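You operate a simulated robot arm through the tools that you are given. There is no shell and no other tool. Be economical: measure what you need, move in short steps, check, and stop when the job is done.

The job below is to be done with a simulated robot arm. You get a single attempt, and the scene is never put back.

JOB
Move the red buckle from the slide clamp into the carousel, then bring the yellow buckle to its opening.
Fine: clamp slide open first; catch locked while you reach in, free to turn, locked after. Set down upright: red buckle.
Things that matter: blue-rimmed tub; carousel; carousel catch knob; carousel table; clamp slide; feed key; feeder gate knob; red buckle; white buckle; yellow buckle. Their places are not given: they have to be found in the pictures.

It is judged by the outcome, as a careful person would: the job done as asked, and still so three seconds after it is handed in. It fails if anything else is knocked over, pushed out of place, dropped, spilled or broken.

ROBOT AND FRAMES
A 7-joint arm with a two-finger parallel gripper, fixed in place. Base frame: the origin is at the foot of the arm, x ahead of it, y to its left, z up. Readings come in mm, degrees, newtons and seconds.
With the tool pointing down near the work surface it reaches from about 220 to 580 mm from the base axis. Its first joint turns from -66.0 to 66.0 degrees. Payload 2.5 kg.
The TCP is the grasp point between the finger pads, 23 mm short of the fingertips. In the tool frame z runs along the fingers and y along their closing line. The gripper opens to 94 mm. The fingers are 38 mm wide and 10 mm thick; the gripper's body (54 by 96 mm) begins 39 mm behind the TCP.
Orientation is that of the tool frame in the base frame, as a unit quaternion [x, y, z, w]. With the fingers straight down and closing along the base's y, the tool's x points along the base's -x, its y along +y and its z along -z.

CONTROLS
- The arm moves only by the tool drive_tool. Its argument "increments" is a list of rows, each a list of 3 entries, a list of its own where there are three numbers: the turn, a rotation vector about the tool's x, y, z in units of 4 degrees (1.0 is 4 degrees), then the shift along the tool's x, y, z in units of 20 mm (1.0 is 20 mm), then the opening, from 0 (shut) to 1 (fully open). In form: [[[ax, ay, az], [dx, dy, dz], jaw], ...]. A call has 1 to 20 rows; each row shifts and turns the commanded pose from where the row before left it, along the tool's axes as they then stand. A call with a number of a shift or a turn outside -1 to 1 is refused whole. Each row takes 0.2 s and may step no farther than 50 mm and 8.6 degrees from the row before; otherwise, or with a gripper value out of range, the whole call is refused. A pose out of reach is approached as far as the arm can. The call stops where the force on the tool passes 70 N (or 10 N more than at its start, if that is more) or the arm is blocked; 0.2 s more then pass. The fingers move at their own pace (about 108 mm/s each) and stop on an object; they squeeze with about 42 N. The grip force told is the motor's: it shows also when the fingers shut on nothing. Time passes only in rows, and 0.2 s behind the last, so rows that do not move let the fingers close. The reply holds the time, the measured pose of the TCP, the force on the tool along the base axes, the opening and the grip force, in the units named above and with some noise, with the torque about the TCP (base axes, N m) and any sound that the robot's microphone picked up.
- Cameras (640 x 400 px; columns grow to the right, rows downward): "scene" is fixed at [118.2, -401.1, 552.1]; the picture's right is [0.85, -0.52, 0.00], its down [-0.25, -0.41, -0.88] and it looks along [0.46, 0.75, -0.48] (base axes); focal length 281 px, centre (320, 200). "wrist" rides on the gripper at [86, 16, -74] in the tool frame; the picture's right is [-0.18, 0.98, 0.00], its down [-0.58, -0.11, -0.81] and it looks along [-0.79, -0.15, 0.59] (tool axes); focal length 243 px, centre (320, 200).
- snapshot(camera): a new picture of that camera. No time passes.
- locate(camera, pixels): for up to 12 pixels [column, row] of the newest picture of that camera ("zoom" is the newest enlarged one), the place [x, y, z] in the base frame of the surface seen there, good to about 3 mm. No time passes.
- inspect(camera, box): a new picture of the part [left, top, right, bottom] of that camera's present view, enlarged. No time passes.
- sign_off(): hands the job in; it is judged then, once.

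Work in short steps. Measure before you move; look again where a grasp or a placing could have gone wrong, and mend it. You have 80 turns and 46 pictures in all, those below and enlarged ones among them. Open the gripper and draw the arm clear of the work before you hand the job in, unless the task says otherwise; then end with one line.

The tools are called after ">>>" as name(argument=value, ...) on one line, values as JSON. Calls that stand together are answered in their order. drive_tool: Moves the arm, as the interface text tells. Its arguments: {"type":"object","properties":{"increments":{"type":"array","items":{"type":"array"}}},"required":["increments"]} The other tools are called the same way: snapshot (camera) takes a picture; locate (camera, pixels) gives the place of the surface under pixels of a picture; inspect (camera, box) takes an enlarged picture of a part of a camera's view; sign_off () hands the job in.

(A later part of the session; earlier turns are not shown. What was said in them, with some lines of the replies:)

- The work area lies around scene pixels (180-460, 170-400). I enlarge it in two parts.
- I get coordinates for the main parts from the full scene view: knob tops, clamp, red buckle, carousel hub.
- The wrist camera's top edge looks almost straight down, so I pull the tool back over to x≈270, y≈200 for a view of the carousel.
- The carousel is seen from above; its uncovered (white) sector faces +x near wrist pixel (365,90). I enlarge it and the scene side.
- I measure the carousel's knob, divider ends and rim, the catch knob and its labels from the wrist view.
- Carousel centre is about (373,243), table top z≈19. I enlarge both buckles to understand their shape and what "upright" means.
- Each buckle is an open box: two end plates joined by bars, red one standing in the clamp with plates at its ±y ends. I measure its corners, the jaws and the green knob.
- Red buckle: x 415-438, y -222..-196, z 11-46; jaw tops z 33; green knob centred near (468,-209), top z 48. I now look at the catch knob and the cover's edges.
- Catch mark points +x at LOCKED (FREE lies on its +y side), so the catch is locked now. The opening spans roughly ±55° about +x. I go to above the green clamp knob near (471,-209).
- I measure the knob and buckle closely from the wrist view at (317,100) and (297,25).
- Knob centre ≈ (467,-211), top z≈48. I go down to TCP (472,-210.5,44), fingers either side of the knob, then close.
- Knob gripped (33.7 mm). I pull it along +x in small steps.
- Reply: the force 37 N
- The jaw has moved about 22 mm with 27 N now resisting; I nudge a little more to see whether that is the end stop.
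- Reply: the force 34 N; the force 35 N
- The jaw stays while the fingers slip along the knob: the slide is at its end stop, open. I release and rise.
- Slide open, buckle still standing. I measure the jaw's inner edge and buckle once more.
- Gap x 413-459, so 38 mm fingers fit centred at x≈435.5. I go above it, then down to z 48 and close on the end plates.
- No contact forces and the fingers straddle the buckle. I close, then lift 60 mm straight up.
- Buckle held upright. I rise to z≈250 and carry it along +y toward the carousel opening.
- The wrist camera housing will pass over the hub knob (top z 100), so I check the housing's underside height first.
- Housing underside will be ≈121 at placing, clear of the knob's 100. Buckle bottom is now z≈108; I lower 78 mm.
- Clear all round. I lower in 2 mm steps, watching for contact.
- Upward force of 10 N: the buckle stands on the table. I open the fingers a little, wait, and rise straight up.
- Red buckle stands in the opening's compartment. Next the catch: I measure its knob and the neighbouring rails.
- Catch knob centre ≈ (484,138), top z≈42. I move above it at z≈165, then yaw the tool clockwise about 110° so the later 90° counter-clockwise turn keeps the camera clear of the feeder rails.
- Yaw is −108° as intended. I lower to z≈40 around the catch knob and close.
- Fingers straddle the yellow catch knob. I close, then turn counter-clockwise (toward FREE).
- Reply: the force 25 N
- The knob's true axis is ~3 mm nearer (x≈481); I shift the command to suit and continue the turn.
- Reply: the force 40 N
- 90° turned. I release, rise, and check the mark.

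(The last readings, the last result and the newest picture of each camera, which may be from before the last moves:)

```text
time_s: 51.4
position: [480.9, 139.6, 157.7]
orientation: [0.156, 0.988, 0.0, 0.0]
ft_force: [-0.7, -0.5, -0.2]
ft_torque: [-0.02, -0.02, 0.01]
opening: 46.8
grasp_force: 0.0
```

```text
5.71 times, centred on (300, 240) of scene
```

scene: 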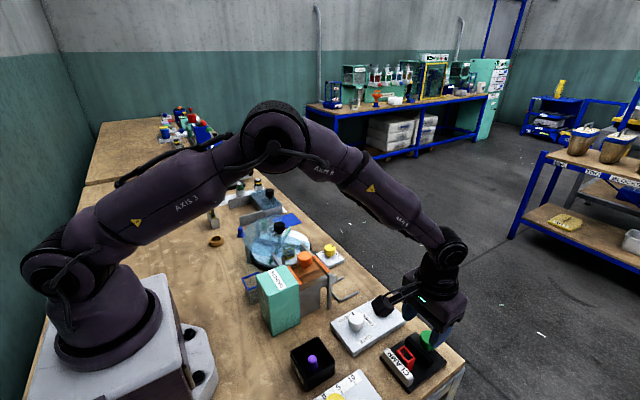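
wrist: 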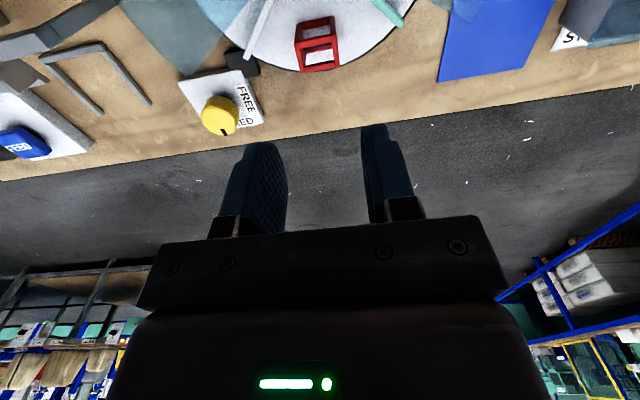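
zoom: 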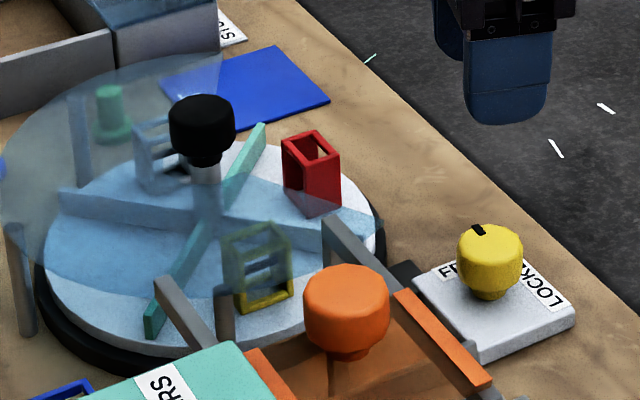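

Mark now points +y at FREE. I measure the hub knob for turning the table.

>>> locate(camera="zoom", pixels=[[172, 115], [232, 115], [203, 97], [202, 130], [203, 113], [202, 160], [203, 175], [285, 135], [312, 130], [338, 152]])

```text
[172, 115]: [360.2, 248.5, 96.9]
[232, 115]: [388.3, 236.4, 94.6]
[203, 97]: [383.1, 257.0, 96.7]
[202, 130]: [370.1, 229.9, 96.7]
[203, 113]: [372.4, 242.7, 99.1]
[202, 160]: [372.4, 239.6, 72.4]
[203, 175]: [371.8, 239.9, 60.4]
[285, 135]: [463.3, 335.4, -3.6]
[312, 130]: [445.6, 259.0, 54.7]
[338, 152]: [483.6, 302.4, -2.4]
```

Hub knob centre ≈ (373.5,243), z 76-99. I move over it and yaw to about −74°.

>>> drive_tool(increments=[[[0, 0, 0], [0, 0, -1], 0.55], [[0, 0, 0], [0.961, 0.473, 0], 0.55], [[0, 0, 0], [0.961, 0.473, 0], 0.55], [[0, 0, 0], [0.961, 0.473, 0], 0.55], [[0, 0, 0], [0.961, 0.473, 0], 0.55], [[0, 0, 0], [0.961, 0.473, 0], 0.55], [[0, 0, 0], [0.961, 0.473, 0], 0.55], [[0, 0, 0], [0.961, 0.473, 0], 0.55], [[0, 0, 0], [0, 0, 0], 0.55]])

>>> drive_tool(increments=[[[0, 0, 1], [0, 0, 0], 0.55], [[0, 0, 1], [0, 0, 0], 0.55], [[0, 0, 1], [0, 0, 0], 0.55], [[0, 0, 1], [0, 0, 0], 0.55], [[0, 0, 1], [0, 0, 0], 0.55], [[0, 0, 1], [0, 0, 0], 0.55], [[0, 0, 1], [0, 0, 0], 0.55], [[0, 0, 1], [0, 0, 0], 0.55], [[0, 0, 1], [0, 0, 0], 0.55], [[0, 0, 1], [0, 0, 0], 0.55], [[0, 0, 1], [0, 0, 0], 0.55], [[0, 0, 1], [0, 0, 0], 0.55], [[0, 0, 1], [0, 0, 0], 0.55], [[0, 0, 1], [0, 0, 0], 0.55], [[0, 0, 0], [0, 0, 0], 0.55]])

```text
time_s: 53.4
position: [374.5, 243.7, 177.9]
orientation: [0.156, 0.988, 0.001, 0.0]
ft_force: [-0.2, 0.8, 0.5]
ft_torque: [0.0, -0.01, -0.02]
opening: 51.6
grasp_force: 0.0
```

```text
time_s: 56.6
position: [375.2, 241.9, 177.4]
orientation: [0.602, 0.798, -0.001, 0.001]
ft_force: [0.6, -0.7, -0.1]
ft_torque: [-0.03, 0.04, 0.0]
opening: 51.6
grasp_force: 0.1
```

I lower 78 mm so the tips stop at z≈77, above the cover (68), and look before closing.

>>> drive_tool(increments=[[[0, 0, 0], [0, 0, 0.9], 0.55], [[0, 0, 0], [0, 0, 0.9], 0.55], [[0, 0, 0], [0, 0, 0.9], 0.55], [[0, 0, 0], [0, 0, 0.7], 0.55], [[0, 0, 0], [0, 0, 0.5], 0.55], [[0, 0, 0], [0, 0, 0], 0.55]])

>>> inspect(camera="scene", box=[228, 180, 340, 260])

```text
time_s: 58.0
position: [374.1, 242.8, 99.8]
orientation: [0.602, 0.798, 0.0, 0.0]
ft_force: [0.1, 0.0, -0.4]
ft_torque: [-0.01, -0.01, 0.02]
opening: 51.8
grasp_force: 0.0
```

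```text
5.00 times, centred on (284, 220) of scene
```

zoom: 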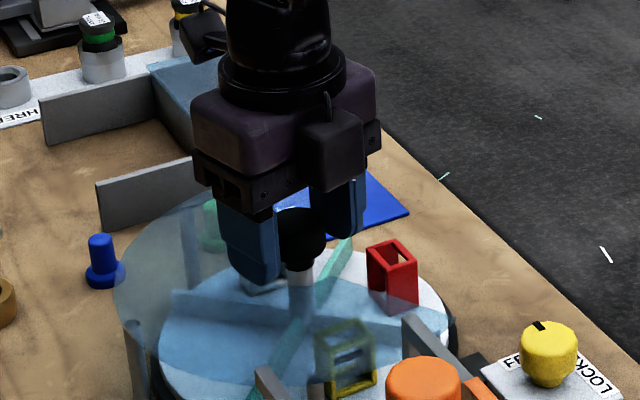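

Fingers straddle the knob. I close and turn counter-clockwise gently, first 20°.

>>> drive_tool(increments=[[[0, 0, 0], [0, 0, 0], 0.2], [[0, 0, 0], [0, 0, 0], 0.2], [[0, 0, 0], [0, 0, 0], 0.2], [[0, 0, -0.3], [0, 0, 0], 0.2], [[0, 0, -0.6], [0, 0, 0], 0.2], [[0, 0, -0.7], [0, 0, 0], 0.2], [[0, 0, -0.7], [0, 0, 0], 0.2], [[0, 0, -0.7], [0, 0, 0], 0.2], [[0, 0, -0.7], [0, 0, 0], 0.2], [[0, 0, -0.7], [0, 0, 0], 0.2], [[0, 0, -0.6], [0, 0, 0], 0.2], [[0, 0, 0], [0, 0, 0], 0.2]])

>>> inspect(camera="scene", box=[228, 180, 340, 260])

```text
time_s: 60.6
position: [375.6, 243.0, 100.8]
orientation: [0.454, 0.891, 0.002, 0.001]
ft_force: [13.7, 6.0, 17.0]
ft_torque: [0.32, 0.63, -0.07]
opening: 32.9
grasp_force: 45.0
```

```text
5.00 times, centred on (284, 220) of scene
```

zoom: 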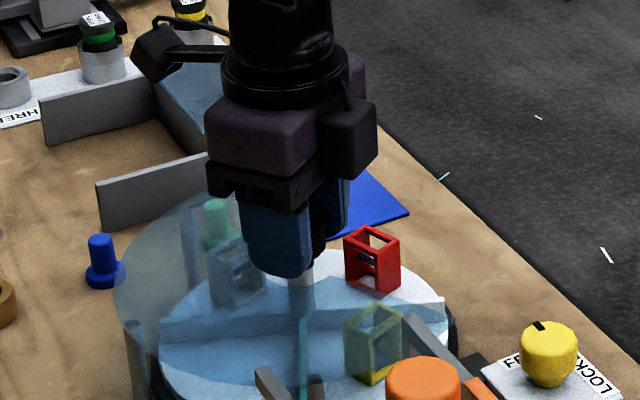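

Table and buckles turn together smoothly. I continue the remaining 70°.

>>> drive_tool(increments=[[[0, 0, -0.9], [0, 0, 0], 0.2], [[0, 0, -0.9], [0, 0, 0], 0.2], [[0, 0, -0.9], [0, 0, 0], 0.2], [[0, 0, -0.9], [0, 0, 0], 0.2], [[0, 0, -0.9], [0, 0, 0], 0.2], [[0, 0, -0.9], [0, 0, 0], 0.2], [[0, 0, -0.9], [0, 0, 0], 0.2], [[0, 0, -0.9], [0, 0, 0], 0.2], [[0, 0, -0.9], [0, 0, 0], 0.2], [[0, 0, -0.9], [0, 0, 0], 0.2], [[0, 0, -0.9], [0, 0, 0], 0.2], [[0, 0, -0.9], [0, 0, 0], 0.2], [[0, 0, -0.9], [0, 0, 0], 0.2], [[0, 0, -0.9], [0, 0, 0], 0.2], [[0, 0, -0.9], [0, 0, 0], 0.2], [[0, 0, -0.9], [0, 0, 0], 0.2], [[0, 0, -0.9], [0, 0, 0], 0.2], [[0, 0, -0.9], [0, 0, 0], 0.2], [[0, 0, -0.9], [0, 0, 0], 0.2], [[0, 0, -0.4], [0, 0, 0], 0.2]])

>>> inspect(camera="scene", box=[228, 190, 340, 270])

```text
time_s: 64.8
position: [377.5, 245.4, 99.9]
orientation: [-0.14, 0.99, 0.003, 0.005]
ft_force: [18.9, 34.3, -4.9]
ft_torque: [-0.62, 0.49, -0.11]
opening: 32.9
grasp_force: 44.9
```

```text
5.00 times, centred on (284, 230) of scene
```

zoom: 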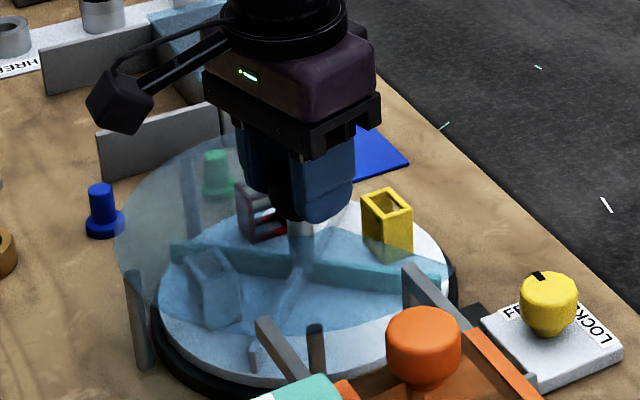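

Turned 90°; yellow is in the opening. I release and rise, then check alignment.

>>> drive_tool(increments=[[[0, 0, 0], [0, 0, 0], 0.55], [[0, 0, 0], [0, 0, 0], 0.55], [[0, 0, 0], [0, 0, -0.8], 0.55], [[0, 0, 0], [0, 0, -1], 0.55], [[0, 0, 0], [0, 0, -1], 0.55], [[0, 0, 0], [0, 0, -1], 0.55], [[0, 0, 0], [0, 0, -1], 0.55], [[0, 0, 0], [0, 0, 0], 0.55]])

>>> inspect(camera="scene", box=[228, 200, 340, 270])

```text
time_s: 66.6
position: [376.1, 243.4, 197.1]
orientation: [-0.139, 0.99, 0.0, 0.0]
ft_force: [0.0, 1.2, -0.2]
ft_torque: [0.02, -0.03, 0.03]
opening: 51.9
grasp_force: 0.1
```

```text
5.71 times, centred on (284, 235) of scene
```

zoom: 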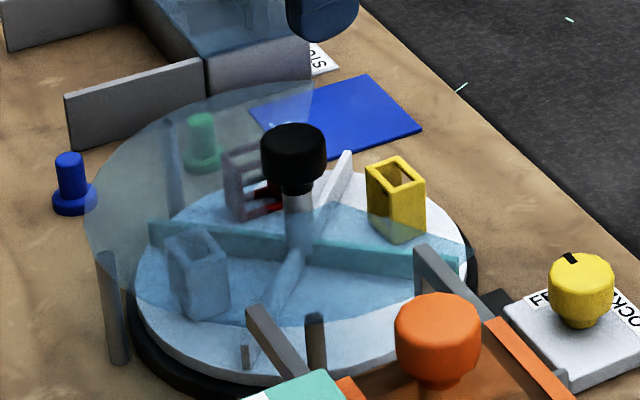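

All buckles stand; I measure the divider ends for angular alignment.

>>> locate(camera="zoom", pixels=[[347, 153], [348, 157], [340, 165], [330, 175], [458, 262], [293, 140], [382, 175], [405, 165]])

```text
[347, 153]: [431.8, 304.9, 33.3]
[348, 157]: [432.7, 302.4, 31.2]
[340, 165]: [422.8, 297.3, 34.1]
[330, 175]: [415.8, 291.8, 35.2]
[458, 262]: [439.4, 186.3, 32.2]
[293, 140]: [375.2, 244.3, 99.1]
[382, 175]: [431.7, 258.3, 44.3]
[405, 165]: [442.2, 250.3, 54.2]
```

Divider ends match their first positions within about 1°, so the table is indexed. I go back to the catch knob at yaw −18°.

>>> drive_tool(increments=[[[0, 0, 1], [0, 0, 0], 0.5], [[0, 0, 1], [0, 0, 0], 0.5], [[0, 0, 1], [0, 0, 0], 0.5], [[0, 0, 1], [0, 0, 0], 0.5], [[0, 0, 1], [0, 0, 0], 0.5], [[0, 0, 1], [0, 0, 0], 0.5], [[0, 0, 1], [0, 0, 0], 0.5], [[0, 0, 1], [0, 0, 0], 0.5], [[0, 0, 0.5], [0, 0, 0], 0.5], [[0, 0, 0], [-0.951, -0.479, 0], 0.5], [[0, 0, 0], [-0.951, -0.479, 0], 0.5], [[0, 0, 0], [-0.951, -0.479, 0], 0.5], [[0, 0, 0], [-0.951, -0.479, 0], 0.5], [[0, 0, 0], [-0.951, -0.479, 0], 0.5], [[0, 0, 0], [-0.951, -0.479, 0], 0.5], [[0, 0, 0], [-0.951, -0.479, 0], 0.5], [[0, 0, 0], [0, 0, 1], 0.5], [[0, 0, 0], [0, 0, 1], 0.5], [[0, 0, 0], [0, 0, 0], 0.5], [[0, 0, 0], [0, 0, 0], 0.5]])

```text
time_s: 70.8
position: [483.3, 139.5, 155.1]
orientation: [0.157, 0.988, 0.0, 0.0]
ft_force: [-0.1, 0.5, -0.6]
ft_torque: [0.02, 0.03, 0.01]
opening: 46.8
grasp_force: 0.1
```

I correct 2 mm and lower to z≈40 around the catch knob.

>>> drive_tool(increments=[[[0, 0, 0], [0.07, -0.08, 1], 0.5], [[0, 0, 0], [0, 0, 1], 0.5], [[0, 0, 0], [0, 0, 1], 0.5], [[0, 0, 0], [0, 0, 1], 0.5], [[0, 0, 0], [0, 0, 0.9], 0.5], [[0, 0, 0], [0, 0, 0.5], 0.5], [[0, 0, 0], [0, 0, 0.35], 0.5], [[0, 0, 0], [0, 0, 0], 0.5]])

>>> drive_tool(increments=[[[0, 0, 0], [0, 0, 0], 0.2], [[0, 0, 0], [0, 0, 0], 0.2], [[0, 0, 0], [0, 0, 0], 0.2], [[0, 0, 1], [0, 0, 0], 0.2], [[0, 0, 1], [0, 0, 0], 0.2], [[0, 0, 1], [0, 0, 0], 0.2], [[0, 0, 1], [0, 0, 0], 0.2], [[0, 0, 1], [0, 0, 0], 0.2], [[0, 0, 1], [0, 0, 0], 0.2], [[0, 0, 0], [0, 0, 0], 0.2]])

```text
time_s: 72.6
position: [476.5, 138.4, 41.1]
orientation: [0.156, 0.988, -0.001, 0.0]
ft_force: [-0.1, 0.4, -0.2]
ft_torque: [-0.02, 0.01, -0.03]
opening: 46.9
grasp_force: 0.0
```

```text
time_s: 74.8
position: [478.3, 139.5, 41.4]
orientation: [0.359, 0.933, 0.003, 0.001]
ft_force: [19.4, 29.4, -14.4]
ft_torque: [-0.55, 0.01, 0.17]
opening: 32.9
grasp_force: 45.5
```

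Turning, with a side force of ~35 N along tool +y; I shift 2.5 mm that way to relieve it and continue.

>>> drive_tool(increments=[[[0, 0, 0], [0, 0.12, 0], 0.2], [[0, 0, 1], [0, 0, 0], 0.2], [[0, 0, 1], [0, 0, 0], 0.2], [[0, 0, 1], [0, 0, 0], 0.2], [[0, 0, 1], [0, 0, 0], 0.2], [[0, 0, 1], [0, 0, 0], 0.2], [[0, 0, 1], [0, 0, 0], 0.2], [[0, 0, 1], [0, 0, 0], 0.2], [[0, 0, 1], [0, 0, 0], 0.2], [[0, 0, 0], [0, 0, 0], 0.2]])

```text
time_s: 77.0
position: [480.1, 141.5, 40.1]
orientation: [0.601, 0.799, 0.004, 0.0]
ft_force: [25.3, 29.1, -11.7]
ft_torque: [0.01, 0.6, 0.16]
opening: 32.6
grasp_force: 45.2
```

>>> drive_tool(increments=[[[0, 0, 0], [0.07, 0.12, 0], 0.2], [[0, 0, 1], [0, 0, 0], 0.2], [[0, 0, 1], [0, 0, 0], 0.2], [[0, 0, 1], [0, 0, 0], 0.2], [[0, 0, 1], [0, 0, 0], 0.2], [[0, 0, 1], [0, 0, 0], 0.2], [[0, 0, 1], [0, 0, 0], 0.2], [[0, 0, 1], [0, 0, 0], 0.2], [[0, 0, 1], [0, 0, 0], 0.2], [[0, 0, 0.5], [0, 0, 0], 0.2], [[0, 0, 0], [0, 0, 0], 0.2]])

```text
time_s: 79.4
position: [482.9, 141.2, 39.8]
orientation: [0.809, 0.588, 0.001, 0.001]
ft_force: [16.0, 13.3, 3.1]
ft_torque: [0.55, 0.09, 0.83]
opening: 33.0
grasp_force: 44.8
```

A z-torque of 0.8 N·m suggests the end stop is reached. I release, rise and check.

>>> drive_tool(increments=[[[0, 0, 0], [0, 0, 0], 0.5], [[0, 0, 0], [0, 0, 0], 0.5], [[0, 0, 0], [0, 0, -0.8], 0.5], [[0, 0, 0], [0, 0, -1], 0.5], [[0, 0, 0], [0, 0, -1], 0.5], [[0, 0, 0], [0, 0, -1], 0.5], [[0, 0, 0], [0, 0, -1], 0.5], [[0, 0, 0], [0, 0, -1], 0.5], [[0, 0, 0], [0, 0, -1], 0.5], [[0, 0, 0], [0, 0, -1], 0.5], [[0, 0, 0], [0, 0, -1], 0.5], [[0, 0, 0], [0, 0, 0], 0.5]])

>>> inspect(camera="scene", box=[236, 205, 348, 275])

>>> snapshot(camera="scene")

```text
time_s: 82.0
position: [482.7, 139.4, 215.6]
orientation: [0.81, 0.587, 0.001, 0.0]
ft_force: [0.6, 0.6, -0.2]
ft_torque: [0.0, 0.0, -0.01]
opening: 47.0
grasp_force: 0.1
```

```text
5.71 times, centred on (292, 240) of scene
```

zoom: 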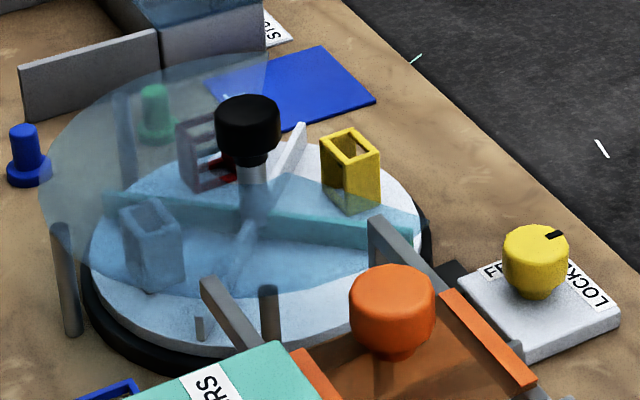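

```text
6 pictures are left
```

scene: 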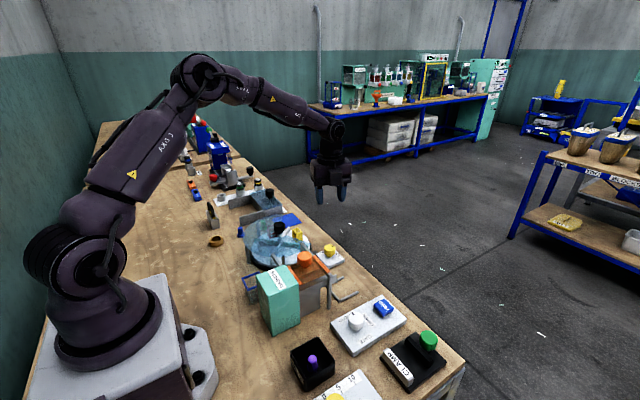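

The mark points at LOCKED as at the start and yellow is in the opening. One close look to confirm the red buckle stands under the cover.

>>> inspect(camera="scene", box=[252, 215, 300, 245])

```text
13.33 times, centred on (276, 230) of scene
```

zoom: 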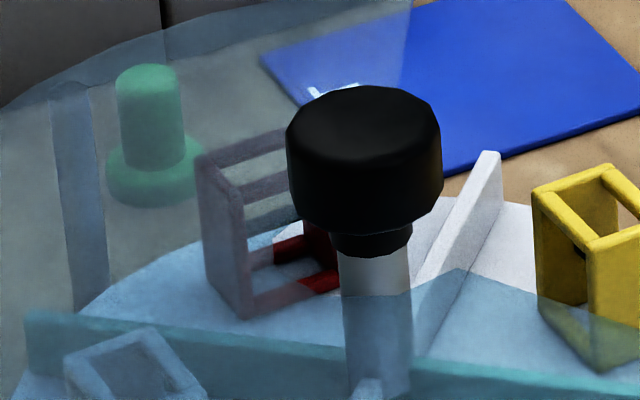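

The red buckle stands upright in its compartment, the catch is locked, the gripper is open and the arm is clear. I hand it in.

>>> sign_off()

```text
The job is handed in.
```

The job is handed in: the red buckle stands upright in the carousel, the yellow buckle is at the opening, and the catch is locked again.
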